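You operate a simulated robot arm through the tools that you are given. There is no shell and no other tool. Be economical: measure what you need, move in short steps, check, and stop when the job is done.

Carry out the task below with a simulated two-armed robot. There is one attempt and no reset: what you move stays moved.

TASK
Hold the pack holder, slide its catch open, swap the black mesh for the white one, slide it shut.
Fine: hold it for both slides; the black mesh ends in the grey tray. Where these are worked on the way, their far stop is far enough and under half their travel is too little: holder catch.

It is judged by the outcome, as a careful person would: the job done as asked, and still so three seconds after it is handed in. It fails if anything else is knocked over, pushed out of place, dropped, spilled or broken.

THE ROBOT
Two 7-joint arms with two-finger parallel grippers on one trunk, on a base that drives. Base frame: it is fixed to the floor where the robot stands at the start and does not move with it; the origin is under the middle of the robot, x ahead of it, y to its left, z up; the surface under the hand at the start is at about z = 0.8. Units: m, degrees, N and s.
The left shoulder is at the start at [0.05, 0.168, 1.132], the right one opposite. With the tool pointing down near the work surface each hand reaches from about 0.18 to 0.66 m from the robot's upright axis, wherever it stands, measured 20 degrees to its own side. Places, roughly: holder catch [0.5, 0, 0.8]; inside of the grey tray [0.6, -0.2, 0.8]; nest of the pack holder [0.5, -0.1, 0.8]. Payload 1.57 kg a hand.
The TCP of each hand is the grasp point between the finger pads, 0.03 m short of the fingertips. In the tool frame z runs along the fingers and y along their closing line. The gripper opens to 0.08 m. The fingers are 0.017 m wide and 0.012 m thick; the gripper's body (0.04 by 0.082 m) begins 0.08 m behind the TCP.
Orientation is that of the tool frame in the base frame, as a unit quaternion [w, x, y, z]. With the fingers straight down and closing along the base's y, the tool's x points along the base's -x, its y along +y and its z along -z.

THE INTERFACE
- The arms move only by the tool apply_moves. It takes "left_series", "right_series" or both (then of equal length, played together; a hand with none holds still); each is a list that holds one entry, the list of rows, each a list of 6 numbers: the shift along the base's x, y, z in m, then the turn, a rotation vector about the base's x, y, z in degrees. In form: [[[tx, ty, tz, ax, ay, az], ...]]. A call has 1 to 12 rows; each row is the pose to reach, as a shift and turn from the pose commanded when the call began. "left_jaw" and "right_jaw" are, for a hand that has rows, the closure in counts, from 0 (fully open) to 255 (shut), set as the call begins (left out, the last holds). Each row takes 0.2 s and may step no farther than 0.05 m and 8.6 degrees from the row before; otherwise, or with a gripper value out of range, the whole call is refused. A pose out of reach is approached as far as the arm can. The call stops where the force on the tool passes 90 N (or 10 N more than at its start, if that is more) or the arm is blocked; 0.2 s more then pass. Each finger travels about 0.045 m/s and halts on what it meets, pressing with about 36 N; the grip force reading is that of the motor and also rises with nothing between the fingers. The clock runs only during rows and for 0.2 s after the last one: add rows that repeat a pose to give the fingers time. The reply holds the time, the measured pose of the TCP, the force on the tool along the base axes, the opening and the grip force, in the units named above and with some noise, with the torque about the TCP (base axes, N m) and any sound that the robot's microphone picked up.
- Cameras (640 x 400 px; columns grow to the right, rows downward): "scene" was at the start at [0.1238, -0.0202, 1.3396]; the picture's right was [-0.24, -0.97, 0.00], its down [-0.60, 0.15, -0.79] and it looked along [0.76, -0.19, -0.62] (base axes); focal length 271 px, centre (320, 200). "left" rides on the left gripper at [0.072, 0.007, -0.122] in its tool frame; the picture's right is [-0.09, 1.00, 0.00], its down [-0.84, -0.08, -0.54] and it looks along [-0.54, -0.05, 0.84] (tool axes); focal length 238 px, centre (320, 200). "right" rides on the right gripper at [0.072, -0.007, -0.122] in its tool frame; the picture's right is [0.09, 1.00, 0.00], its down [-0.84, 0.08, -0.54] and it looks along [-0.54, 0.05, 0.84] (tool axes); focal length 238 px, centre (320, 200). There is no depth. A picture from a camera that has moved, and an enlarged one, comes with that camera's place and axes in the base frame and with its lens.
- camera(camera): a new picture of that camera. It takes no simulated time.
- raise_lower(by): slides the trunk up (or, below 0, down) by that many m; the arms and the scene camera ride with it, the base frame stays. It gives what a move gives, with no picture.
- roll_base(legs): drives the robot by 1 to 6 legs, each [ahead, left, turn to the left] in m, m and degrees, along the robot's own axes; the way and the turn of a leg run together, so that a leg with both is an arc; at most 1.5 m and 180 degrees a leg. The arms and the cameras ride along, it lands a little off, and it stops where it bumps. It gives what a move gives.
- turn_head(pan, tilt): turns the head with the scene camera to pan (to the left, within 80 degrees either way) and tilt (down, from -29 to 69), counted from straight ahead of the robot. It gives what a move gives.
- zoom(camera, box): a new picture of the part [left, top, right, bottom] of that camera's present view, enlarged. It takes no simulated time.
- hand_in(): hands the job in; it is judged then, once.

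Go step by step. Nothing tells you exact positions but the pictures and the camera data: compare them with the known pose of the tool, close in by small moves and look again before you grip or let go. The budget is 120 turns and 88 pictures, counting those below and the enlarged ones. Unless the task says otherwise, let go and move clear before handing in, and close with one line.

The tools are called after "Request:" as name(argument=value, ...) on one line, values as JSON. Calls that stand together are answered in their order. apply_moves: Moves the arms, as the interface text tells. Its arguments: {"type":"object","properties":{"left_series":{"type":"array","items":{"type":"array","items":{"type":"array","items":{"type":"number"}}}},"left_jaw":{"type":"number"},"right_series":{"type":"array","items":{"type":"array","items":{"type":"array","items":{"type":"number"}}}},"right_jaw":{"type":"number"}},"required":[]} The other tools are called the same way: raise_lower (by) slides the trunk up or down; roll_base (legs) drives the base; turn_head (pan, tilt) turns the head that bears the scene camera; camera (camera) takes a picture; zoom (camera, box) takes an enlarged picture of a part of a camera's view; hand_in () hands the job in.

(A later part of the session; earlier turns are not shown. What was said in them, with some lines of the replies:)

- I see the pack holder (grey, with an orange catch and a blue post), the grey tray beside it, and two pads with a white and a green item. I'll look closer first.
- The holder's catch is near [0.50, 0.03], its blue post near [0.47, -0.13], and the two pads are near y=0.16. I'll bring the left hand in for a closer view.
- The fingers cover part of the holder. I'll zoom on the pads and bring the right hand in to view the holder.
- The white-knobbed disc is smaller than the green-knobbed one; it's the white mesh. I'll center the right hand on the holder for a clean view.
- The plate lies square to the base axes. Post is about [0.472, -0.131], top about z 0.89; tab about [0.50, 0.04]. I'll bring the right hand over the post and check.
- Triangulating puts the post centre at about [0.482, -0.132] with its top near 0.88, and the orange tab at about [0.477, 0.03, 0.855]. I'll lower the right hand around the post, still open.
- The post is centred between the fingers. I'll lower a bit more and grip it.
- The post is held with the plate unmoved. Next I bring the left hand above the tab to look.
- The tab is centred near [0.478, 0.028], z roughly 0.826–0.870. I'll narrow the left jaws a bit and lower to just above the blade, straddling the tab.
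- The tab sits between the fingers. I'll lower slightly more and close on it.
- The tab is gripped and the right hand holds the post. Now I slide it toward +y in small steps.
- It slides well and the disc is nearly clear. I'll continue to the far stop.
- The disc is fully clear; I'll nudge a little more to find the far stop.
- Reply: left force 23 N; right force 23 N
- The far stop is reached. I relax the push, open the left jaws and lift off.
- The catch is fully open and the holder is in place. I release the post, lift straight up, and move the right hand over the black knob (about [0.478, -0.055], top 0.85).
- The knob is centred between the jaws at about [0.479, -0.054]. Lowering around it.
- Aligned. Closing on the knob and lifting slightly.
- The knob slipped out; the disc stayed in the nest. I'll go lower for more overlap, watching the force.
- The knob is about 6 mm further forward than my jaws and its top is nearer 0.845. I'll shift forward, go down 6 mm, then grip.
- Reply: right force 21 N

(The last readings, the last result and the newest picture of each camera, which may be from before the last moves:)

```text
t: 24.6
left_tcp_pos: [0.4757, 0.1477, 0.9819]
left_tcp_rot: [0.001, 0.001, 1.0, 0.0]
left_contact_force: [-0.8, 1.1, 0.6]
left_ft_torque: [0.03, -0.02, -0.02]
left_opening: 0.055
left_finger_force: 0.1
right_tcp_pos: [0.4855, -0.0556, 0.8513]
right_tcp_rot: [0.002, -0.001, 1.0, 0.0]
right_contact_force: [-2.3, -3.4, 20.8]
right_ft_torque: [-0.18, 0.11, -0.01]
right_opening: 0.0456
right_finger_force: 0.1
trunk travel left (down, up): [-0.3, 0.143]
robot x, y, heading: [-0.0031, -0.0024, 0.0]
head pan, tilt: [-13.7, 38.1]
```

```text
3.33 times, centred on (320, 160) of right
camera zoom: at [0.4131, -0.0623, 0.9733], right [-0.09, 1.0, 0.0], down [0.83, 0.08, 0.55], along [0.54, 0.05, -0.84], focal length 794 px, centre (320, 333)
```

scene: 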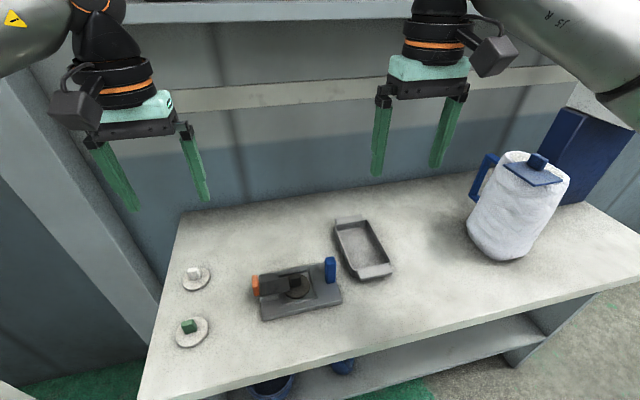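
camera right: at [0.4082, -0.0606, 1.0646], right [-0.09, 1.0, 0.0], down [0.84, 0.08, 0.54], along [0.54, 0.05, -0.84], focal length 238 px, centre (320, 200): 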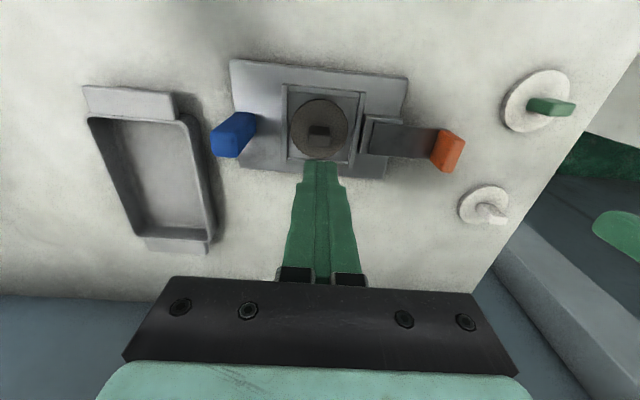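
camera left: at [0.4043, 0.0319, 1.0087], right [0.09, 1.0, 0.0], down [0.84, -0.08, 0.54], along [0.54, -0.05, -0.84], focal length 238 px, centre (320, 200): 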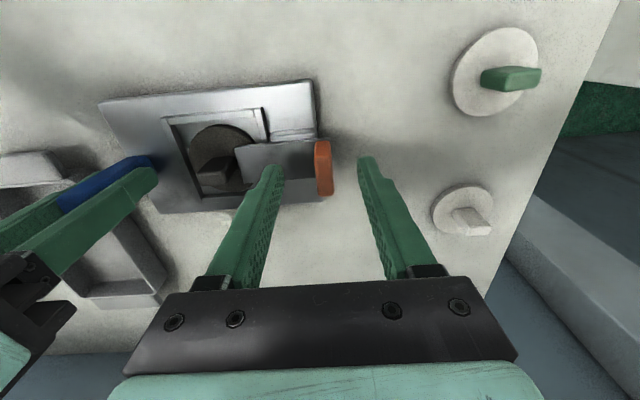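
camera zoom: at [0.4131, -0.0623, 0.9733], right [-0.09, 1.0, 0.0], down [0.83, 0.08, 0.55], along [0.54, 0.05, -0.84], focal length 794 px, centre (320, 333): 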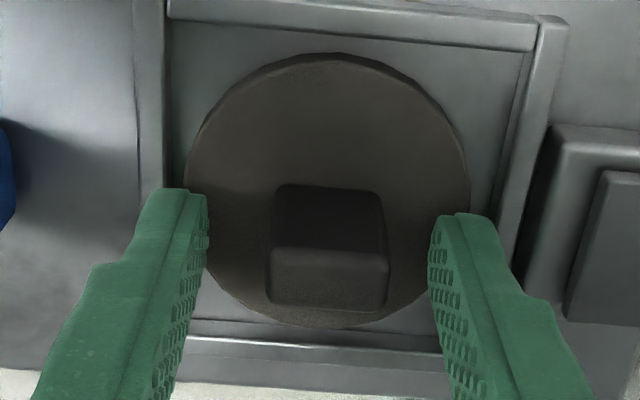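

I touched the disc face at tip height 0.821. I'll back up 2 mm, centre at x 0.482, grip, then lift slowly.

Request:
apply_moves(right_series=[[[0, 0, 0.005, 0, 0, 0], [-0.0035, 0, 0.005, 0, 0, 0], [-0.0035, 0, 0.005, 0, 0, 0]]])

Request:
apply_moves(right_series=[[[0, 0, 0, 0, 0, 0], [0, 0, 0, 0, 0, 0], [0, 0, 0, 0, 0, 0], [0, 0, 0, 0, 0, 0], [0, 0, 0, 0, 0, 0]]], right_jaw=255)

Request:
apply_moves(right_series=[[[0, 0, 0.002, 0, 0, 0], [0, 0, 0.004, 0, 0, 0], [0, 0, 0.006, 0, 0, 0]]])

Request:
zoom(camera="right", box=[240, 100, 400, 220])

```text
t: 25.4
left_tcp_pos: [0.4778, 0.1476, 0.9807]
left_tcp_rot: [0.0, 0.0, 1.0, 0.0]
left_contact_force: [-0.1, -0.1, -0.2]
left_ft_torque: [0.0, 0.01, 0.04]
left_opening: 0.0549
left_finger_force: 0.1
right_tcp_pos: [0.4814, -0.0561, 0.8529]
right_tcp_rot: [-0.001, 0.0, 1.0, 0.0]
right_contact_force: [0.1, -0.1, -0.1]
right_ft_torque: [-0.01, 0.01, -0.04]
right_opening: 0.0453
right_finger_force: 0.1
trunk travel left (down, up): [-0.3, 0.143]
robot x, y, heading: [-0.0004, -0.0032, 0.1]
head pan, tilt: [-13.7, 38.1]
```

```text
t: 26.6
left_tcp_pos: [0.4771, 0.1482, 0.982]
left_tcp_rot: [-0.001, 0.001, 1.0, 0.0]
left_contact_force: [-0.6, 0.2, -0.8]
left_ft_torque: [0.0, 0.01, -0.02]
left_opening: 0.0547
left_finger_force: 0.0
right_tcp_pos: [0.4823, -0.0563, 0.8536]
right_tcp_rot: [0.0, 0.0, 1.0, 0.0]
right_contact_force: [0.6, -0.3, 0.1]
right_ft_torque: [-0.02, -0.01, -0.02]
right_opening: 0.0211
right_finger_force: 34.1
trunk travel left (down, up): [-0.3, 0.143]
robot x, y, heading: [0.0031, 0.0008, 0.2]
head pan, tilt: [-13.7, 38.1]
```

```text
t: 27.4
left_tcp_pos: [0.4766, 0.1465, 0.9819]
left_tcp_rot: [0.0, 0.0, 1.0, 0.0]
left_contact_force: [0.7, 1.1, -0.6]
left_ft_torque: [0.01, -0.03, -0.02]
left_opening: 0.0549
left_finger_force: 0.1
right_tcp_pos: [0.4818, -0.0559, 0.8616]
right_tcp_rot: [0.0, 0.0, 1.0, 0.0]
right_contact_force: [-0.1, 0.6, -1.0]
right_ft_torque: [0.0, 0.0, 0.02]
right_opening: 0.0211
right_finger_force: 34.2
trunk travel left (down, up): [-0.3, 0.143]
robot x, y, heading: [0.0, 0.0014, 0.1]
head pan, tilt: [-13.7, 38.1]
```

```text
3.33 times, centred on (320, 160) of right
camera zoom: at [0.4102, -0.0622, 0.9823], right [-0.09, 1.0, 0.0], down [0.84, 0.08, 0.54], along [0.54, 0.05, -0.84], focal length 794 px, centre (320, 333)
```

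zoom: 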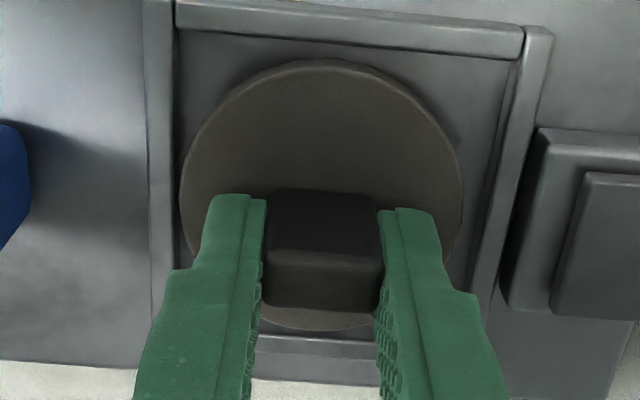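

The disc is lifting with the knob. Continuing slowly upward.

Request:
apply_moves(right_series=[[[0, 0, 0.008, 0, 0, 0], [0, 0, 0.018, 0, 0, 0], [0, 0, 0.03, 0, 0, 0], [0, 0, 0.042, 0, 0, 0], [0, 0, 0.054, 0, 0, 0], [0, 0, 0.066, 0, 0, 0], [0, 0, 0.078, 0, 0, 0], [0, 0, 0.085, 0, 0, 0], [0, 0, 0.085, 0, 0, 0]]])

Request:
camera(camera="right")

Request:
camera(camera="scene")

```text
t: 29.4
left_tcp_pos: [0.4779, 0.1486, 0.9819]
left_tcp_rot: [0.0, 0.0, 1.0, 0.001]
left_contact_force: [0.1, 0.0, -0.6]
left_ft_torque: [0.02, 0.02, -0.02]
left_opening: 0.0549
left_finger_force: 0.1
right_tcp_pos: [0.4817, -0.056, 0.945]
right_tcp_rot: [0.0, 0.0, 1.0, 0.0]
right_contact_force: [0.3, -0.5, -0.6]
right_ft_torque: [-0.01, 0.01, -0.06]
right_opening: 0.0211
right_finger_force: 33.7
trunk travel left (down, up): [-0.3, 0.143]
robot x, y, heading: [0.0013, 0.0025, 0.1]
head pan, tilt: [-13.7, 38.1]
```

```text
53 pictures are left
camera right: at [0.4106, -0.0627, 1.0671], right [-0.09, 1.0, 0.0], down [0.84, 0.08, 0.54], along [0.54, 0.05, -0.84], focal length 238 px, centre (320, 200)
```

right: 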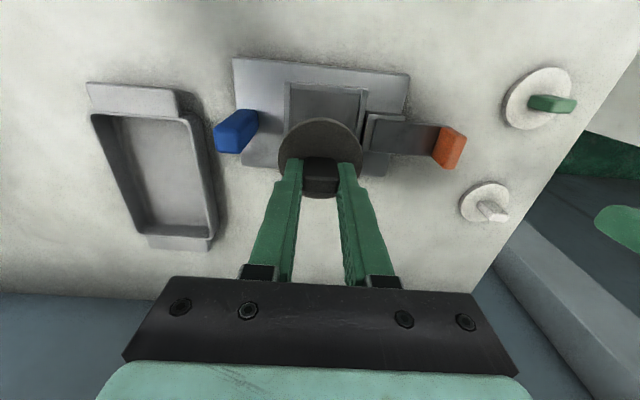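

```text
52 pictures are left
camera scene: at [0.1239, -0.0202, 1.3396], right [-0.24, -0.97, 0.0], down [-0.6, 0.15, -0.79], along [0.76, -0.19, -0.62], focal length 271 px, centre (320, 200)
```

scene: 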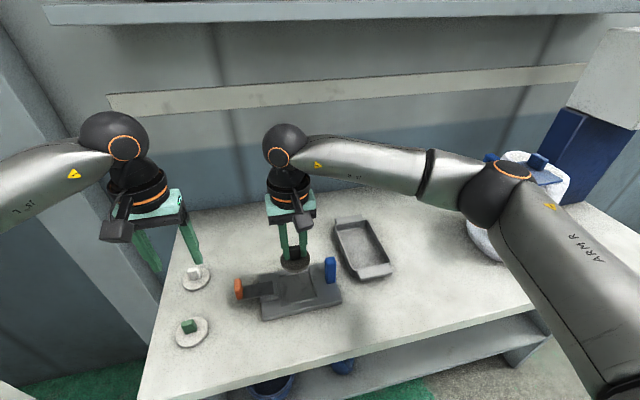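

Black mesh is held and clear. I'll carry it to above the tray, centred around [0.56, -0.238].

Request:
apply_moves(right_series=[[[0, 0, 0.015, 0, 0, 0], [0.01, -0.025, 0.025, 0, 0, 0], [0.023, -0.053, 0.025, 0, 0, 0], [0.036, -0.083, 0.025, 0, 0, 0], [0.05, -0.115, 0.025, 0, 0, 0], [0.064, -0.15, 0.025, 0, 0, 0], [0.074, -0.172, 0.025, 0, 0, 0], [0.078, -0.182, 0.02, 0, 0, 0], [0.078, -0.182, 0.01, 0, 0, 0], [0.078, -0.182, 0.0, 0, 0, 0], [0.078, -0.182, 0.0, 0, 0, 0]]])

Request:
camera(camera="right")

Request:
zoom(camera="scene", box=[280, 160, 440, 300])

```text
t: 31.8
left_tcp_pos: [0.4778, 0.1485, 0.9823]
left_tcp_rot: [0.0, 0.0, 1.0, 0.0]
left_contact_force: [-0.2, -0.4, -0.2]
left_ft_torque: [0.03, 0.02, 0.01]
left_opening: 0.0549
left_finger_force: 0.1
right_tcp_pos: [0.5592, -0.2373, 0.9445]
right_tcp_rot: [0.0, 0.0, 1.0, 0.001]
right_contact_force: [1.0, -0.1, 0.0]
right_ft_torque: [0.01, 0.0, -0.03]
right_opening: 0.021
right_finger_force: 34.1
trunk travel left (down, up): [-0.3, 0.143]
robot x, y, heading: [-0.0015, 0.0006, -0.1]
head pan, tilt: [-13.7, 38.1]
```

```text
51 pictures are left
camera right: at [0.4884, -0.2444, 1.067], right [-0.09, 1.0, 0.0], down [0.84, 0.08, 0.54], along [0.54, 0.05, -0.84], focal length 238 px, centre (320, 200)
```

right: 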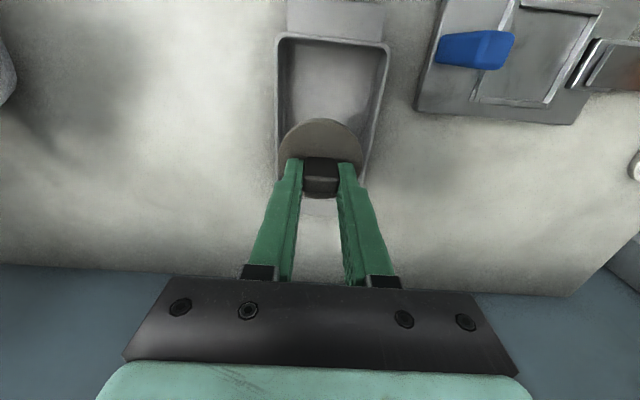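

```text
2.86 times, centred on (360, 230) of scene
camera zoom: at [0.1238, -0.0202, 1.3396], right [-0.24, -0.97, 0.0], down [-0.6, 0.15, -0.79], along [0.76, -0.19, -0.62], focal length 774 px, centre (206, 114)
```

zoom: 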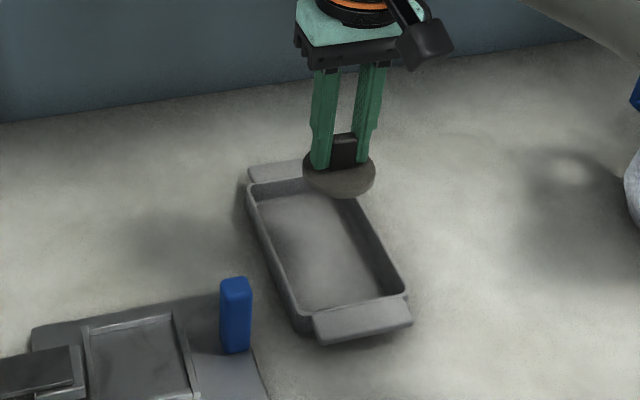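

Tray centre is about [0.557, -0.234]; I'm nearly over it. Lowering in.

Request:
apply_moves(right_series=[[[-0.002, 0.003, -0.02, 0, 0, 0], [-0.002, 0.003, -0.045, 0, 0, 0], [-0.002, 0.003, -0.065, 0, 0, 0], [-0.002, 0.003, -0.08, 0, 0, 0], [-0.002, 0.003, -0.088, 0, 0, 0], [-0.002, 0.003, -0.088, 0, 0, 0]]])

Request:
camera(camera="right")

Request:
zoom(camera="scene", box=[310, 190, 410, 290])

```text
t: 33.2
left_tcp_pos: [0.4767, 0.1484, 0.9828]
left_tcp_rot: [0.0, 0.001, 1.0, 0.0]
left_contact_force: [0.5, -0.3, -0.6]
left_ft_torque: [0.03, 0.02, 0.0]
left_opening: 0.055
left_finger_force: 0.1
right_tcp_pos: [0.5578, -0.2356, 0.8568]
right_tcp_rot: [0.0, -0.001, 1.0, 0.0]
right_contact_force: [-0.6, 0.3, -0.7]
right_ft_torque: [0.0, 0.0, 0.0]
right_opening: 0.0211
right_finger_force: 34.4
trunk travel left (down, up): [-0.3, 0.143]
robot x, y, heading: [0.0048, 0.0008, 0.1]
head pan, tilt: [-13.7, 38.1]
```

```text
49 pictures are left
camera right: at [0.4867, -0.2417, 0.9784], right [-0.09, 1.0, 0.0], down [0.84, 0.08, 0.54], along [0.54, 0.05, -0.84], focal length 238 px, centre (320, 200)
```

right: 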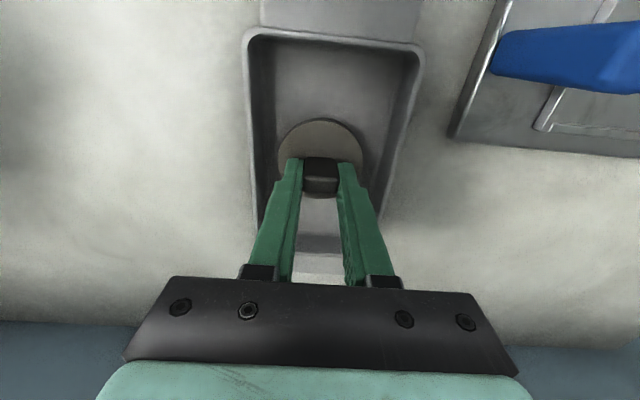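

```text
4.00 times, centred on (360, 240) of scene
camera zoom: at [0.1239, -0.0202, 1.3396], right [-0.24, -0.97, 0.0], down [-0.6, 0.15, -0.79], along [0.76, -0.19, -0.62], focal length 1083 px, centre (160, 40)
```

zoom: 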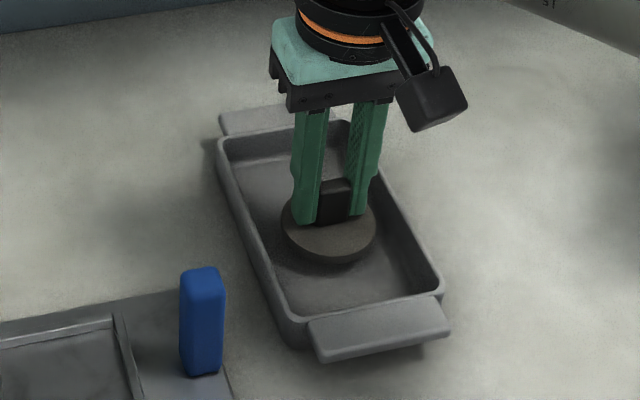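

The disc is inside the tray walls, a little above the floor. Lowering gently until contact.

Request:
apply_moves(right_series=[[[0, 0, -0.003, 0, 0, 0], [0, 0, -0.006, 0, 0, 0], [0, 0, -0.009, 0, 0, 0], [0, 0, -0.009, 0, 0, 0]]])

```text
t: 34.2
left_tcp_pos: [0.4765, 0.147, 0.9831]
left_tcp_rot: [0.0, 0.0, 1.0, 0.0]
left_contact_force: [1.0, -0.1, 0.2]
left_ft_torque: [-0.03, 0.0, 0.0]
left_opening: 0.055
left_finger_force: 0.1
right_tcp_pos: [0.5581, -0.2353, 0.848]
right_tcp_rot: [0.0, 0.0, 1.0, 0.001]
right_contact_force: [-0.2, 0.2, -0.8]
right_ft_torque: [-0.01, -0.01, 0.01]
right_opening: 0.0211
right_finger_force: 34.4
trunk travel left (down, up): [-0.3, 0.143]
robot x, y, heading: [0.0001, -0.0004, 0.1]
head pan, tilt: [-13.7, 38.1]
```

Request:
apply_moves(right_series=[[[0, 0, -0.002, 0, 0, 0], [0, 0, -0.004, 0, 0, 0], [0, 0, -0.006, 0, 0, 0], [0, 0, -0.006, 0, 0, 0]]])

```text
t: 35.2
left_tcp_pos: [0.4773, 0.148, 0.9826]
left_tcp_rot: [0.001, 0.0, 1.0, 0.0]
left_contact_force: [0.9, -0.3, 0.2]
left_ft_torque: [-0.02, -0.04, -0.02]
left_opening: 0.055
left_finger_force: 0.1
right_tcp_pos: [0.5573, -0.2344, 0.8431]
right_tcp_rot: [0.002, 0.001, 1.0, -0.001]
right_contact_force: [-2.1, -1.8, 10.7]
right_ft_torque: [-0.16, 0.29, 0.04]
right_opening: 0.0211
right_finger_force: 34.0
trunk travel left (down, up): [-0.3, 0.143]
robot x, y, heading: [0.0012, -0.001, -0.0]
head pan, tilt: [-13.7, 38.1]
```

Contact on the tray floor. Ease up 1 mm, open, lift straight, and return toward a spot out of the way.

Request:
apply_moves(right_series=[[[0, 0, 0.001, 0, 0, 0], [0, 0, 0.001, 0, 0, 0], [0, 0, 0.001, 0, 0, 0], [0, 0, 0.02, 0, 0, 0], [0, 0, 0.06, 0, 0, 0], [0, 0, 0.1, 0, 0, 0], [-0.03, 0, 0.13, 0, 0, 0], [-0.05, 0, 0.13, 0, 0, 0], [-0.05, 0, 0.13, 0, 0, 0]]], right_jaw=120)

Request:
zoom(camera="scene", box=[220, 160, 420, 310])

Request:
camera(camera="left")

```text
t: 37.2
left_tcp_pos: [0.4761, 0.1477, 0.9818]
left_tcp_rot: [0.001, 0.0, 1.0, 0.0]
left_contact_force: [0.6, -0.4, -0.2]
left_ft_torque: [-0.02, 0.02, 0.01]
left_opening: 0.0549
left_finger_force: 0.1
right_tcp_pos: [0.5088, -0.2344, 0.9722]
right_tcp_rot: [-0.001, 0.0, 1.0, 0.0]
right_contact_force: [0.3, -0.2, 0.1]
right_ft_torque: [-0.02, -0.02, -0.02]
right_opening: 0.0427
right_finger_force: 0.1
trunk travel left (down, up): [-0.3, 0.143]
robot x, y, heading: [-0.0028, -0.0001, 0.1]
head pan, tilt: [-13.7, 38.1]
```

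```text
2.67 times, centred on (320, 235) of scene
camera zoom: at [0.1238, -0.0202, 1.3396], right [-0.24, -0.97, 0.0], down [-0.6, 0.15, -0.79], along [0.76, -0.19, -0.62], focal length 722 px, centre (320, 107)
```

zoom: 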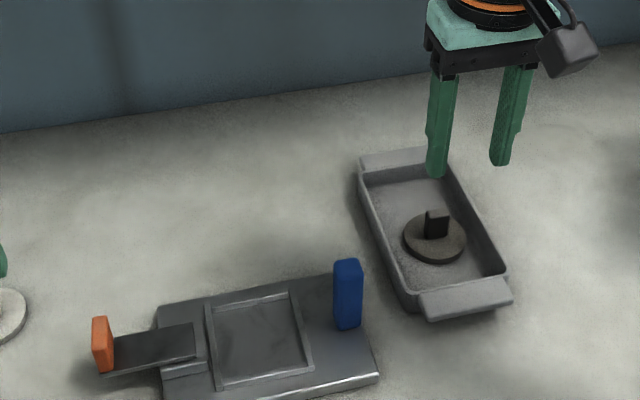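

```text
46 pictures are left
camera left: at [0.4047, 0.1528, 1.103], right [0.09, 1.0, 0.0], down [0.84, -0.08, 0.54], along [0.54, -0.05, -0.84], focal length 238 px, centre (320, 200)
```

left: 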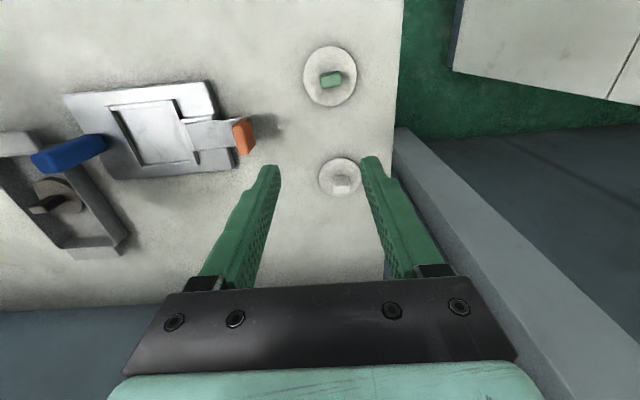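

The black mesh lies in the tray. Now the white mesh: knob at about [0.553, 0.166]. I'll move the left hand above it and look.

Request:
apply_moves(left_series=[[[0.03, 0.008, -0.02, 0, 0, 0], [0.06, 0.014, -0.04, 0, 0, 0], [0.076, 0.019, -0.065, 0, 0, 0], [0.076, 0.019, -0.065, 0, 0, 0]]], left_jaw=110)

Request:
zoom(camera="left", box=[230, 80, 410, 215])

Request:
zoom(camera="scene", box=[130, 200, 290, 320])

```text
t: 38.2
left_tcp_pos: [0.5534, 0.1667, 0.916]
left_tcp_rot: [0.0, 0.0, 1.0, 0.0]
left_contact_force: [-0.4, 0.3, -0.5]
left_ft_torque: [-0.01, 0.0, -0.01]
left_opening: 0.0452
left_finger_force: 0.1
right_tcp_pos: [0.5093, -0.2344, 0.9732]
right_tcp_rot: [0.0, 0.0, 1.0, 0.0]
right_contact_force: [-0.7, 0.4, -0.6]
right_ft_torque: [0.01, 0.03, 0.0]
right_opening: 0.042
right_finger_force: 0.0
trunk travel left (down, up): [-0.3, 0.143]
robot x, y, heading: [-0.0025, 0.0009, -0.3]
head pan, tilt: [-13.7, 38.1]
```

```text
2.96 times, centred on (320, 148) of left
camera zoom: at [0.4808, 0.1711, 1.0373], right [0.09, 1.0, 0.0], down [0.84, -0.08, 0.54], along [0.54, -0.05, -0.84], focal length 706 px, centre (320, 356)
```

zoom: 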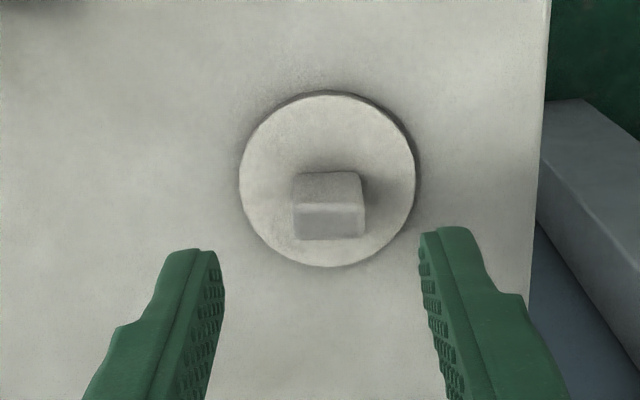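

```text
3.33 times, centred on (210, 260) of scene
camera zoom: at [0.1237, -0.0202, 1.3397], right [-0.24, -0.97, 0.0], down [-0.6, 0.15, -0.79], along [0.76, -0.19, -0.62], focal length 902 px, centre (687, 0)
```

zoom: 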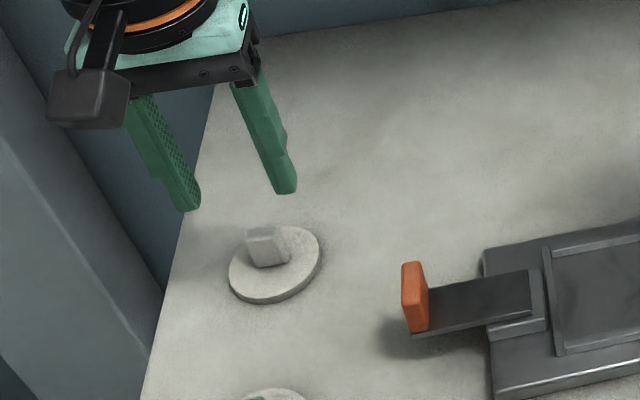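

Knob centre refined to about [0.561, 0.167]. Lowering around it, feeling for the disc.

Request:
apply_moves(left_series=[[[0.008, 0, -0.025, 0, 0, 0], [0.008, 0, -0.05, 0, 0, 0], [0.008, 0, -0.065, 0, 0, 0], [0.008, 0, -0.071, 0, 0, 0], [0.008, 0, -0.071, 0, 0, 0]]])

Request:
zoom(camera="left", box=[240, 100, 400, 220])

```text
t: 39.4
left_tcp_pos: [0.5607, 0.1648, 0.8463]
left_tcp_rot: [0.0, 0.0, 1.0, 0.0]
left_contact_force: [-0.3, 0.4, 0.0]
left_ft_torque: [-0.01, 0.01, -0.01]
left_opening: 0.0454
left_finger_force: 0.1
right_tcp_pos: [0.5078, -0.2355, 0.972]
right_tcp_rot: [0.0, 0.0, 1.0, 0.0]
right_contact_force: [0.7, 0.1, 0.6]
right_ft_torque: [0.03, -0.02, 0.05]
right_opening: 0.0423
right_finger_force: 0.1
trunk travel left (down, up): [-0.3, 0.143]
robot x, y, heading: [-0.0022, -0.0015, -0.1]
head pan, tilt: [-13.7, 38.1]
```

```text
3.33 times, centred on (320, 160) of left
camera zoom: at [0.489, 0.1711, 0.966], right [0.09, 1.0, 0.0], down [0.84, -0.08, 0.54], along [0.54, -0.05, -0.84], focal length 794 px, centre (320, 333)
```

zoom: 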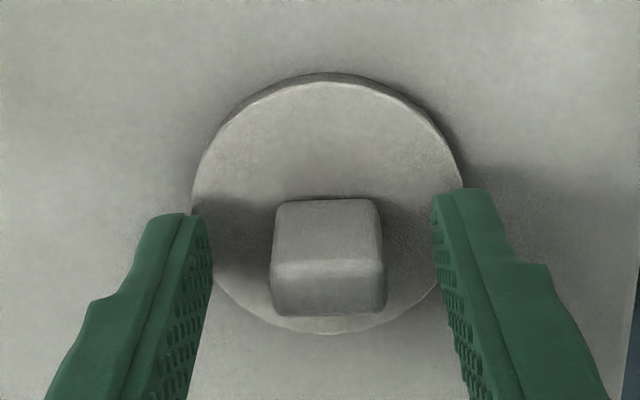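

Alignment matches the black one's grip. Step down to feel the disc.

Request:
apply_moves(left_series=[[[0, 0, -0.002, 0, 0, 0], [0, 0, -0.004, 0, 0, 0], [0, 0, -0.004, 0, 0, 0]]])

```text
t: 40.2
left_tcp_pos: [0.5612, 0.1664, 0.841]
left_tcp_rot: [0.0, 0.0, 1.0, 0.0]
left_contact_force: [0.5, -0.2, -0.5]
left_ft_torque: [-0.02, 0.01, -0.02]
left_opening: 0.0456
left_finger_force: 0.0
right_tcp_pos: [0.5089, -0.2336, 0.9728]
right_tcp_rot: [0.0, 0.0, 1.0, -0.001]
right_contact_force: [-0.8, 0.5, -0.3]
right_ft_torque: [0.01, -0.02, -0.01]
right_opening: 0.0422
right_finger_force: 0.0
trunk travel left (down, up): [-0.3, 0.143]
robot x, y, heading: [0.0011, 0.0022, 0.2]
head pan, tilt: [-13.7, 38.1]
```

No contact and deep enough. Gripping, then lifting slowly.

Request:
apply_moves(left_series=[[[0, 0, 0, 0, 0, 0], [0, 0, 0, 0, 0, 0], [0, 0, 0, 0, 0, 0], [0, 0, 0, 0, 0, 0], [0, 0, 0, 0, 0, 0]]], left_jaw=255)

Request:
apply_moves(left_series=[[[0, 0, 0.003, 0, 0, 0], [0, 0, 0.008, 0, 0, 0], [0, 0, 0.018, 0, 0, 0], [0, 0, 0.03, 0, 0, 0], [0, 0, 0.045, 0, 0, 0], [0, 0, 0.06, 0, 0, 0], [0, 0, 0.075, 0, 0, 0], [0, 0, 0.09, 0, 0, 0], [0, 0, 0.104, 0, 0, 0], [0, 0, 0.104, 0, 0, 0]]])

Request:
camera(camera="left")

```text
t: 41.4
left_tcp_pos: [0.5602, 0.1667, 0.8416]
left_tcp_rot: [0.0, 0.001, 1.0, 0.001]
left_contact_force: [0.1, 0.3, -0.2]
left_ft_torque: [0.01, -0.06, -0.01]
left_opening: 0.0213
left_finger_force: 34.1
right_tcp_pos: [0.5093, -0.2354, 0.9721]
right_tcp_rot: [-0.001, 0.0, 1.0, 0.0]
right_contact_force: [-0.4, 0.3, 0.4]
right_ft_torque: [0.0, -0.01, -0.03]
right_opening: 0.0422
right_finger_force: 0.1
trunk travel left (down, up): [-0.3, 0.143]
robot x, y, heading: [-0.0025, 0.001, 0.1]
head pan, tilt: [-13.7, 38.1]
```

```text
t: 43.6
left_tcp_pos: [0.5612, 0.1677, 0.9454]
left_tcp_rot: [0.0, -0.001, 1.0, -0.001]
left_contact_force: [0.5, 0.1, -0.4]
left_ft_torque: [0.01, 0.02, 0.03]
left_opening: 0.0211
left_finger_force: 34.3
right_tcp_pos: [0.5074, -0.235, 0.9712]
right_tcp_rot: [0.0, 0.0, 1.0, 0.0]
right_contact_force: [-0.3, -0.3, 0.1]
right_ft_torque: [0.03, 0.01, -0.02]
right_opening: 0.0425
right_finger_force: 0.0
trunk travel left (down, up): [-0.3, 0.143]
robot x, y, heading: [0.0019, 0.0015, 0.3]
head pan, tilt: [-13.7, 38.1]
```

```text
42 pictures are left
camera left: at [0.4888, 0.1718, 1.0665], right [0.09, 1.0, 0.0], down [0.84, -0.08, 0.54], along [0.54, -0.05, -0.84], focal length 238 px, centre (320, 200)
```

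left: 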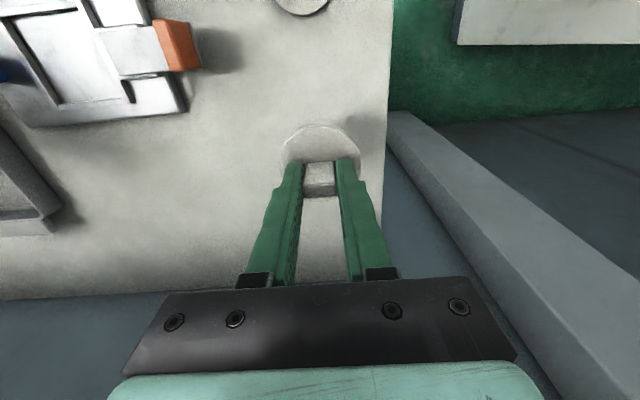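

White mesh is held. I'll carry it to above the nest, centre about [0.481, -0.054].

Request:
apply_moves(left_series=[[[-0.008, -0.022, 0.01, 0, 0, 0], [-0.02, -0.052, 0.015, 0, 0, 0], [-0.032, -0.085, 0.015, 0, 0, 0], [-0.044, -0.118, 0.015, 0, 0, 0], [-0.056, -0.151, 0.015, 0, 0, 0], [-0.068, -0.184, 0.01, 0, 0, 0], [-0.076, -0.208, 0, 0, 0, 0], [-0.08, -0.221, -0.01, 0, 0, 0], [-0.08, -0.221, -0.02, 0, 0, 0], [-0.08, -0.221, -0.02, 0, 0, 0]]])

Request:
camera(camera="left")

Request:
zoom(camera="scene", box=[220, 210, 360, 315])

```text
t: 45.8
left_tcp_pos: [0.4829, -0.0541, 0.9249]
left_tcp_rot: [0.0, 0.0, 1.0, 0.0]
left_contact_force: [-0.2, -0.9, -1.0]
left_ft_torque: [-0.02, 0.02, 0.02]
left_opening: 0.0212
left_finger_force: 34.1
right_tcp_pos: [0.5083, -0.2356, 0.9724]
right_tcp_rot: [0.0, 0.0, 1.0, 0.0]
right_contact_force: [0.1, 0.0, 0.3]
right_ft_torque: [0.0, -0.02, 0.02]
right_opening: 0.0423
right_finger_force: 0.0
trunk travel left (down, up): [-0.3, 0.143]
robot x, y, heading: [-0.0013, 0.0027, -0.1]
head pan, tilt: [-13.7, 38.1]
```

```text
41 pictures are left
camera left: at [0.4097, -0.0499, 1.046], right [0.09, 1.0, 0.0], down [0.84, -0.08, 0.54], along [0.54, -0.05, -0.84], focal length 238 px, centre (320, 200)
```

left: 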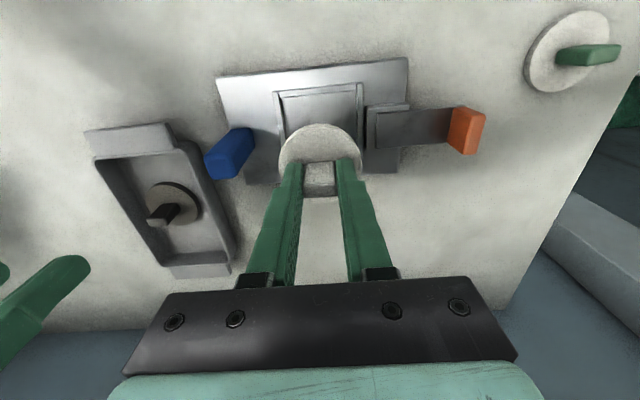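

```text
3.81 times, centred on (290, 262) of scene
camera zoom: at [0.1239, -0.0202, 1.3396], right [-0.24, -0.97, 0.0], down [-0.6, 0.15, -0.79], along [0.76, -0.19, -0.62], focal length 1031 px, centre (434, -38)
```

zoom: 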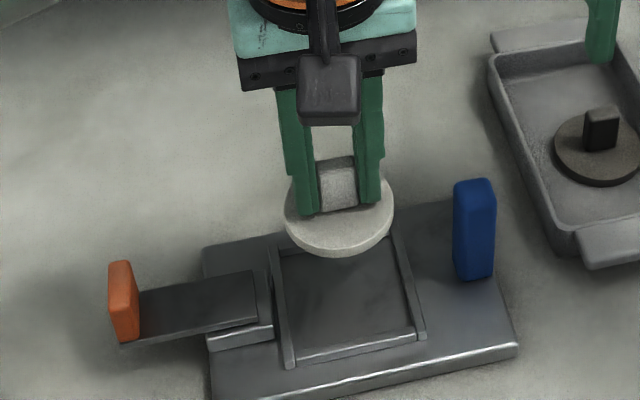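

On target. Lowering into the nest.

Request:
apply_moves(left_series=[[[-0.001, 0.0005, -0.02, 0, 0, 0], [-0.001, 0.0005, -0.04, 0, 0, 0], [-0.001, 0.0005, -0.055, 0, 0, 0], [-0.001, 0.0005, -0.063, 0, 0, 0], [-0.001, 0.0005, -0.063, 0, 0, 0]]])

Request:
camera(camera="left")

Request:
zoom(camera="scene", box=[240, 230, 340, 305])

```text
t: 47.0
left_tcp_pos: [0.4808, -0.055, 0.8608]
left_tcp_rot: [0.0, 0.0, 1.0, 0.0]
left_contact_force: [0.6, 0.0, -0.8]
left_ft_torque: [0.0, 0.03, 0.02]
left_opening: 0.0214
left_finger_force: 34.0
right_tcp_pos: [0.5085, -0.234, 0.972]
right_tcp_rot: [0.0, -0.001, 1.0, 0.0]
right_contact_force: [-0.7, -0.1, -1.0]
right_ft_torque: [0.0, 0.02, 0.06]
right_opening: 0.0421
right_finger_force: 0.1
trunk travel left (down, up): [-0.3, 0.143]
robot x, y, heading: [0.0012, -0.0013, -0.2]
head pan, tilt: [-13.7, 38.1]
```

```text
39 pictures are left
camera left: at [0.408, -0.0494, 0.9823], right [0.09, 1.0, 0.0], down [0.84, -0.08, 0.54], along [0.54, -0.05, -0.84], focal length 238 px, centre (320, 200)
```

left: 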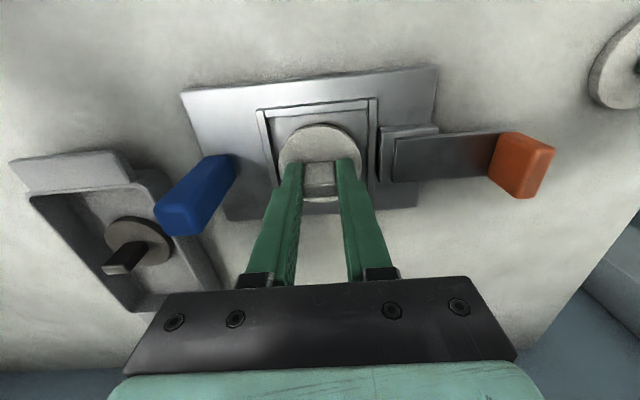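

```text
5.33 times, centred on (290, 268) of scene
camera zoom: at [0.1239, -0.0202, 1.3396], right [-0.24, -0.97, 0.0], down [-0.6, 0.15, -0.79], along [0.76, -0.19, -0.62], focal length 1444 px, centre (480, -160)
```

zoom: 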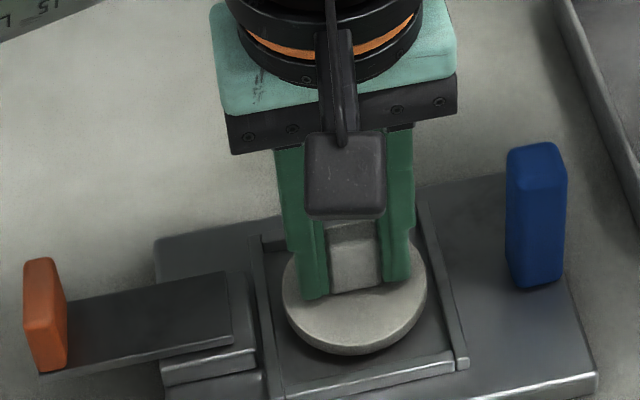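

The disc is within the frame. Down in small steps until contact.

Request:
apply_moves(left_series=[[[0, 0, -0.003, 0, 0, 0], [0, 0, -0.006, 0, 0, 0], [0, 0, -0.008, 0, 0, 0], [0, 0, -0.008, 0, 0, 0]]])

```text
t: 48.0
left_tcp_pos: [0.4801, -0.0529, 0.8546]
left_tcp_rot: [0.001, 0.0, 1.0, -0.001]
left_contact_force: [-0.1, 0.8, 7.2]
left_ft_torque: [-0.02, 0.11, -0.03]
left_opening: 0.021
left_finger_force: 34.5
right_tcp_pos: [0.5065, -0.2342, 0.9708]
right_tcp_rot: [0.001, 0.0, 1.0, 0.001]
right_contact_force: [-0.7, 0.7, -0.4]
right_ft_torque: [0.02, 0.0, -0.01]
right_opening: 0.0424
right_finger_force: 0.0
trunk travel left (down, up): [-0.3, 0.143]
robot x, y, heading: [0.0032, 0.001, 0.1]
head pan, tilt: [-13.7, 38.1]
```

It's seated at the expected height. Release, lift straight up and look.

Request:
apply_moves(left_series=[[[0, 0, 0.001, 0, 0, 0], [0, 0, 0.001, 0, 0, 0], [0, 0, 0.001, 0, 0, 0], [0, 0, 0.02, 0, 0, 0], [0, 0, 0.05, 0, 0, 0], [0, 0.01, 0.09, 0, 0, 0], [0, 0.04, 0.11, 0, 0, 0], [0, 0.085, 0.11, 0, 0, 0], [0, 0.085, 0.11, 0, 0, 0]]], left_jaw=110)

Request:
zoom(camera="scene", box=[220, 220, 360, 325])

```text
t: 50.0
left_tcp_pos: [0.4795, 0.0321, 0.9639]
left_tcp_rot: [0.0, -0.001, 1.0, 0.0]
left_contact_force: [0.8, -0.3, 0.7]
left_ft_torque: [0.01, -0.01, 0.0]
left_opening: 0.0458
left_finger_force: 0.1
right_tcp_pos: [0.5087, -0.2351, 0.9724]
right_tcp_rot: [0.0, 0.0, 1.0, 0.0]
right_contact_force: [-0.9, -0.1, 1.0]
right_ft_torque: [0.0, 0.03, 0.02]
right_opening: 0.0424
right_finger_force: 0.0
trunk travel left (down, up): [-0.3, 0.143]
robot x, y, heading: [-0.0, -0.0009, -0.2]
head pan, tilt: [-13.7, 38.1]
```

```text
3.81 times, centred on (290, 272) of scene
camera zoom: at [0.1238, -0.0204, 1.3396], right [-0.24, -0.97, 0.0], down [-0.6, 0.15, -0.79], along [0.76, -0.19, -0.62], focal length 1031 px, centre (434, -76)
```

zoom: 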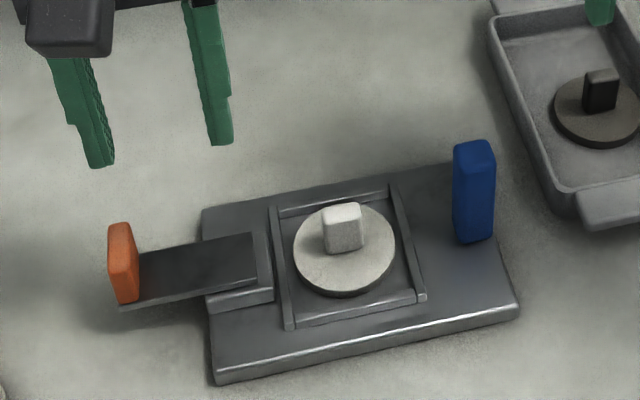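

White mesh sits flat in the nest. Now the right hand re-grips the post at the same pose as before.

Request:
apply_moves(right_series=[[[-0.009, 0.035, 0, 0, 0, 0], [-0.018, 0.07, 0, 0, 0, 0], [-0.0275, 0.104, 0, 0, 0, 0], [-0.0275, 0.104, -0.03, 0, 0, 0], [-0.0275, 0.104, -0.06, 0, 0, 0], [-0.0275, 0.104, -0.09, 0, 0, 0], [-0.0275, 0.104, -0.11, 0, 0, 0], [-0.0275, 0.104, -0.11, 0, 0, 0]]], right_jaw=85)

Request:
camera(camera="right")

```text
t: 51.8
left_tcp_pos: [0.4789, 0.0306, 0.9646]
left_tcp_rot: [0.0, 0.001, 1.0, -0.001]
left_contact_force: [-0.1, -0.5, 0.5]
left_ft_torque: [0.01, -0.02, 0.06]
left_opening: 0.0454
left_finger_force: 0.1
right_tcp_pos: [0.4793, -0.1308, 0.8599]
right_tcp_rot: [0.001, 0.001, 1.0, 0.0]
right_contact_force: [0.2, 0.2, -0.4]
right_ft_torque: [0.0, 0.0, 0.01]
right_opening: 0.0536
right_finger_force: 0.0
trunk travel left (down, up): [-0.3, 0.143]
robot x, y, heading: [-0.0015, 0.0009, 0.1]
head pan, tilt: [-13.7, 38.1]
```

```text
36 pictures are left
camera right: at [0.4087, -0.1371, 0.9833], right [-0.09, 1.0, 0.0], down [0.84, 0.08, 0.54], along [0.54, 0.05, -0.84], focal length 238 px, centre (320, 200)
```

right: 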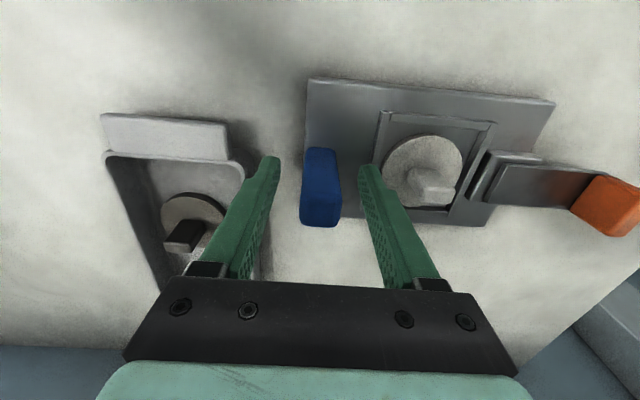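

Centred. Grip the post, and bring the left hand above the tab (y about 0.067).

Request:
apply_moves(left_series=[[[-0.001, 0.018, 0, 0, 0, 0], [-0.002, 0.036, 0, 0, 0, 0], [-0.002, 0.036, -0.03, 0, 0, 0], [-0.002, 0.036, -0.055, 0, 0, 0], [-0.002, 0.036, -0.055, 0, 0, 0]]], right_series=[[[0, 0, 0, 0, 0, 0], [0, 0, 0, 0, 0, 0], [0, 0, 0, 0, 0, 0], [0, 0, 0, 0, 0, 0], [0, 0, 0, 0, 0, 0]]], right_jaw=255)

Request:
camera(camera="left")

Request:
zoom(camera="scene", box=[220, 220, 340, 310])

```text
t: 53.0
left_tcp_pos: [0.4778, 0.0671, 0.9102]
left_tcp_rot: [0.0, 0.0, 1.0, 0.0]
left_contact_force: [0.3, -0.9, -0.1]
left_ft_torque: [0.01, -0.01, -0.01]
left_opening: 0.0459
left_finger_force: 0.0
right_tcp_pos: [0.4789, -0.13, 0.8617]
right_tcp_rot: [0.0, 0.0, 1.0, 0.0]
right_contact_force: [-1.0, 0.1, -0.4]
right_ft_torque: [-0.05, -0.15, 0.05]
right_opening: 0.0218
right_finger_force: 35.1
trunk travel left (down, up): [-0.3, 0.143]
robot x, y, heading: [0.0026, 0.0013, 0.0]
head pan, tilt: [-13.7, 38.1]
```

```text
35 pictures are left
camera left: at [0.4054, 0.0713, 1.0299], right [0.09, 1.0, 0.0], down [0.84, -0.08, 0.54], along [0.54, -0.05, -0.84], focal length 238 px, centre (320, 200)
```

left: 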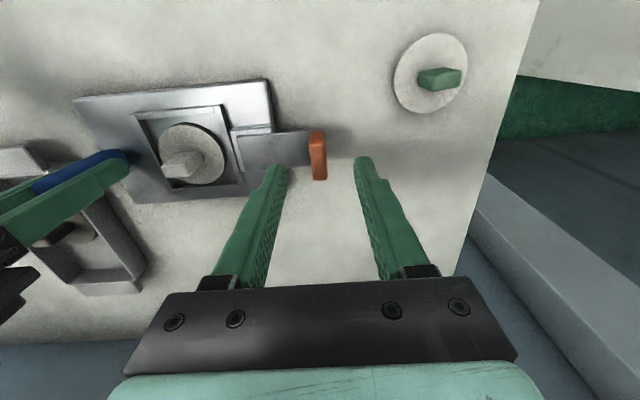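

```text
4.44 times, centred on (280, 265) of scene
camera zoom: at [0.1238, -0.0201, 1.3396], right [-0.24, -0.97, 0.0], down [-0.6, 0.15, -0.79], along [0.76, -0.19, -0.62], focal length 1203 px, centre (498, -89)
```

zoom: 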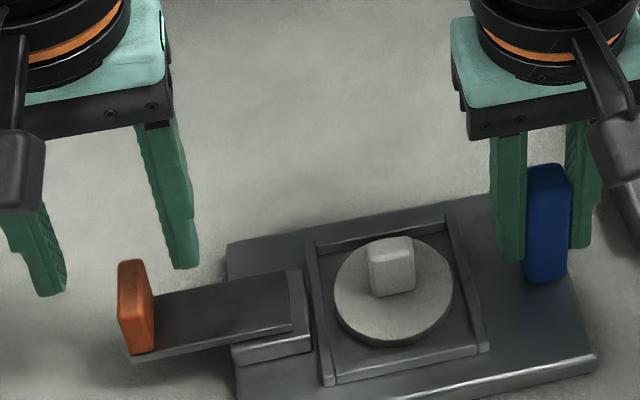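

Post is held; tab is within the jaws. Lower and grip the tab.

Request:
apply_moves(left_series=[[[0, -0.002, -0.015, 0, 0, 0], [0, -0.002, -0.025, 0, 0, 0], [0, -0.002, -0.029, 0, 0, 0], [0, -0.002, -0.029, 0, 0, 0]]])

Request:
apply_moves(left_series=[[[0, 0, 0, 0, 0, 0], [0, 0, 0, 0, 0, 0], [0, 0, 0, 0, 0, 0], [0, 0, 0, 0, 0, 0]]], left_jaw=255)

Request:
apply_moves(left_series=[[[0, -0.006, 0, 0, 0, 0], [0, -0.012, 0, 0, 0, 0], [0, -0.018, 0, 0, 0, 0], [0, -0.024, 0, 0, 0, 0], [0, -0.028, 0, 0, 0, 0], [0, -0.028, 0, 0, 0, 0]]])

Request:
zoom(camera="scene", box=[220, 220, 340, 310])

```text
t: 54.0
left_tcp_pos: [0.4782, 0.0631, 0.8797]
left_tcp_rot: [0.001, 0.0, 1.0, 0.001]
left_contact_force: [-1.1, -0.4, 0.1]
left_ft_torque: [0.02, -0.01, -0.01]
left_opening: 0.0454
left_finger_force: 0.1
right_tcp_pos: [0.4802, -0.1304, 0.8609]
right_tcp_rot: [0.0, -0.001, 1.0, 0.0]
right_contact_force: [-0.8, 1.1, 0.0]
right_ft_torque: [-0.08, -0.14, 0.07]
right_opening: 0.0218
right_finger_force: 34.8
trunk travel left (down, up): [-0.3, 0.143]
robot x, y, heading: [0.0036, -0.0015, 0.1]
head pan, tilt: [-13.7, 38.1]
```

```text
t: 55.0
left_tcp_pos: [0.4783, 0.0654, 0.8799]
left_tcp_rot: [0.0, 0.0, 1.0, 0.0]
left_contact_force: [0.2, -1.3, -0.5]
left_ft_torque: [0.02, 0.03, -0.03]
left_opening: 0.0115
left_finger_force: 28.7
right_tcp_pos: [0.4804, -0.1311, 0.8618]
right_tcp_rot: [0.0, 0.0, 1.0, 0.0]
right_contact_force: [-0.3, -0.3, 0.3]
right_ft_torque: [-0.06, -0.08, 0.05]
right_opening: 0.0217
right_finger_force: 34.9
trunk travel left (down, up): [-0.3, 0.143]
robot x, y, heading: [-0.0001, -0.0005, 0.0]
head pan, tilt: [-13.7, 38.1]
```

```text
t: 56.4
left_tcp_pos: [0.4786, 0.0363, 0.8809]
left_tcp_rot: [0.002, -0.001, 1.0, 0.0]
left_contact_force: [0.8, 0.2, 4.2]
left_ft_torque: [0.06, -0.12, 0.05]
left_opening: 0.0115
left_finger_force: 28.8
right_tcp_pos: [0.4798, -0.1313, 0.8619]
right_tcp_rot: [0.0, 0.0, 1.0, 0.0]
right_contact_force: [-0.2, -3.2, -0.4]
right_ft_torque: [-0.3, 0.19, -0.02]
right_opening: 0.0217
right_finger_force: 34.8
trunk travel left (down, up): [-0.3, 0.143]
robot x, y, heading: [0.0019, -0.0012, -0.2]
head pan, tilt: [-13.7, 38.1]
```

```text
4.44 times, centred on (280, 265) of scene
camera zoom: at [0.1238, -0.0205, 1.3396], right [-0.24, -0.97, 0.0], down [-0.6, 0.15, -0.79], along [0.76, -0.19, -0.62], focal length 1203 px, centre (498, -89)
```

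zoom: 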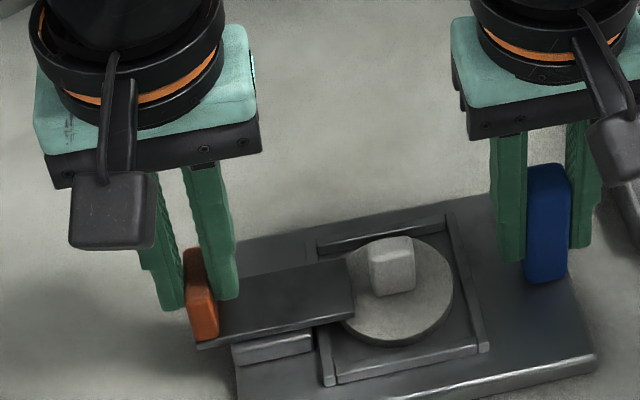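

The blade passes over the disc freely. I'll push on to the closed stop.

Request:
apply_moves(left_series=[[[0, -0.003, 0, 0, 0, 0], [0, -0.006, 0, 0, 0, 0], [0, -0.009, 0, 0, 0, 0], [0, -0.009, 0, 0, 0, 0]]])

Request:
zoom(camera="scene", box=[220, 220, 340, 310])

```text
t: 57.4
left_tcp_pos: [0.4786, 0.029, 0.8805]
left_tcp_rot: [0.0, -0.001, 1.0, 0.001]
left_contact_force: [-3.1, 12.1, 9.7]
left_ft_torque: [0.23, 0.15, -0.09]
left_opening: 0.0111
left_finger_force: 28.7
right_tcp_pos: [0.4799, -0.1308, 0.8627]
right_tcp_rot: [0.0, 0.001, 1.0, 0.0]
right_contact_force: [0.3, -7.7, 0.2]
right_ft_torque: [0.18, 0.19, -0.15]
right_opening: 0.0219
right_finger_force: 35.0
trunk travel left (down, up): [-0.3, 0.143]
robot x, y, heading: [-0.0009, -0.0002, 0.0]
head pan, tilt: [-13.7, 38.1]
```

```text
4.44 times, centred on (280, 265) of scene
camera zoom: at [0.1232, -0.0199, 1.3398], right [-0.24, -0.97, 0.0], down [-0.6, 0.15, -0.79], along [0.76, -0.19, -0.62], focal length 1203 px, centre (498, -89)
```

zoom: 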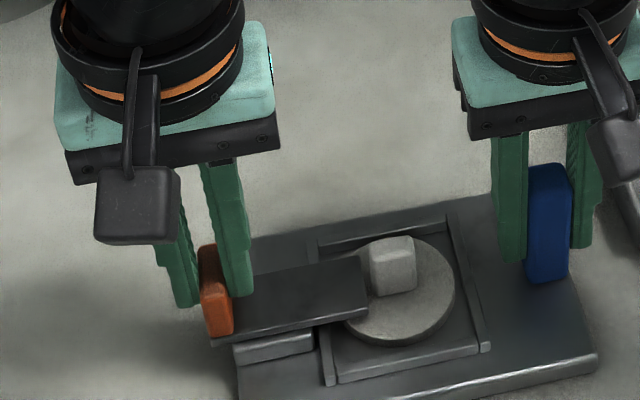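

This matches the original closed position; a small extra push confirms the stop, then relax.

Request:
apply_moves(left_series=[[[0, -0.003, 0, 0, 0, 0], [0, -0.003, 0, 0, 0, 0]]])

Request:
apply_moves(left_series=[[[0, 0.003, 0, 0, 0, 0], [0, 0.003, 0, 0, 0, 0]]])

```text
t: 58.0
left_tcp_pos: [0.4789, 0.0274, 0.8794]
left_tcp_rot: [-0.001, -0.003, 1.0, 0.003]
left_contact_force: [0.2, 22.8, 9.0]
left_ft_torque: [0.13, 0.13, -0.29]
left_opening: 0.0113
left_finger_force: 29.0
right_tcp_pos: [0.4793, -0.1319, 0.8615]
right_tcp_rot: [-0.001, 0.002, 1.0, -0.001]
right_contact_force: [0.1, -18.6, -0.2]
right_ft_torque: [0.68, 0.12, 0.2]
right_opening: 0.0217
right_finger_force: 35.5
trunk travel left (down, up): [-0.3, 0.143]
robot x, y, heading: [0.0016, -0.0033, 0.2]
head pan, tilt: [-13.7, 38.1]
```

```text
t: 58.6
left_tcp_pos: [0.4787, 0.0286, 0.8802]
left_tcp_rot: [0.0, 0.0, 1.0, 0.001]
left_contact_force: [3.9, 15.6, 6.7]
left_ft_torque: [0.28, -0.12, 0.0]
left_opening: 0.0114
left_finger_force: 28.5
right_tcp_pos: [0.4789, -0.1314, 0.8607]
right_tcp_rot: [0.001, 0.001, 1.0, -0.001]
right_contact_force: [-0.8, -19.9, 1.2]
right_ft_torque: [0.28, -0.23, 0.1]
right_opening: 0.0219
right_finger_force: 34.5
trunk travel left (down, up): [-0.3, 0.143]
robot x, y, heading: [0.0002, -0.0011, -0.0]
head pan, tilt: [-13.7, 38.1]
```

Closed at the stop. Release the tab with the left hand and lift clear, then release the post.

Request:
apply_moves(left_series=[[[0, 0, 0, 0, 0, 0], [0, 0, 0, 0, 0, 0], [0, 0, 0, 0, 0, 0], [0, 0, 0.03, 0, 0, 0], [0, 0, 0.07, 0, 0, 0], [0, 0.04, 0.1, 0, 0, 0], [0, 0.08, 0.12, 0, 0, 0], [0, 0.08, 0.12, 0, 0, 0]]], left_jaw=100)

Request:
apply_moves(right_series=[[[0, 0, 0, 0, 0, 0], [0, 0, 0, 0, 0, 0], [0, 0, 0, 0, 0, 0], [0, 0, 0.03, 0, 0, 0], [0, 0, 0.07, 0, 0, 0], [-0.03, -0.02, 0.1, 0, 0, 0], [-0.06, -0.05, 0.12, 0, 0, 0], [-0.06, -0.05, 0.12, 0, 0, 0]]], right_jaw=90)

Request:
zoom(camera="scene", box=[150, 190, 410, 360])

```text
t: 60.4
left_tcp_pos: [0.479, 0.1089, 1.0008]
left_tcp_rot: [0.0, 0.0, 1.0, 0.0]
left_contact_force: [0.6, 0.6, 0.5]
left_ft_torque: [0.05, -0.01, -0.03]
left_opening: 0.0484
left_finger_force: 0.1
right_tcp_pos: [0.4791, -0.1319, 0.8613]
right_tcp_rot: [0.0, 0.0, 1.0, -0.001]
right_contact_force: [-1.0, -0.9, -0.6]
right_ft_torque: [0.11, 0.05, 0.04]
right_opening: 0.0218
right_finger_force: 35.0
trunk travel left (down, up): [-0.3, 0.143]
robot x, y, heading: [0.0011, -0.004, -0.2]
head pan, tilt: [-13.7, 38.1]
```

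```text
t: 62.2
left_tcp_pos: [0.4789, 0.1086, 1.0019]
left_tcp_rot: [-0.001, 0.0, 1.0, -0.001]
left_contact_force: [0.2, 0.1, 0.8]
left_ft_torque: [0.03, 0.0, 0.0]
left_opening: 0.0487
left_finger_force: 0.0
right_tcp_pos: [0.4195, -0.1827, 0.9832]
right_tcp_rot: [0.0, 0.001, 1.0, 0.0]
right_contact_force: [0.3, -0.1, 0.2]
right_ft_torque: [0.0, -0.01, -0.02]
right_opening: 0.0516
right_finger_force: 0.1
trunk travel left (down, up): [-0.3, 0.143]
robot x, y, heading: [-0.001, -0.0006, -0.1]
head pan, tilt: [-13.7, 38.1]
```

```text
2.35 times, centred on (280, 275) of scene
camera zoom: at [0.1239, -0.02, 1.3396], right [-0.24, -0.97, 0.0], down [-0.6, 0.15, -0.79], along [0.76, -0.19, -0.62], focal length 637 px, centre (414, 24)
```

zoom: 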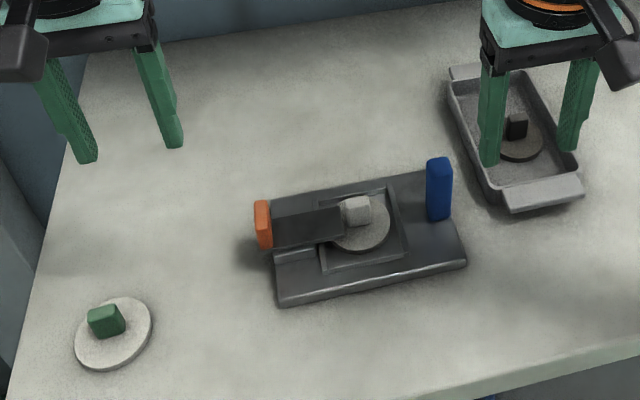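

The white mesh is in the nest with the catch shut, the black mesh is in the tray, and both hands are clear with nothing else disturbed. Handing in.

Request:
hand_in()

```text
The job is handed in.
```

The meshes are swapped: the white one sits flat in the holder's nest with the catch slid shut to its stop, and the black one lies in the grey tray. I held the holder by its post for both slides, and nothing else on the table was moved. I took the white-knobbed disc as the white mesh and left the green-knobbed one alone.
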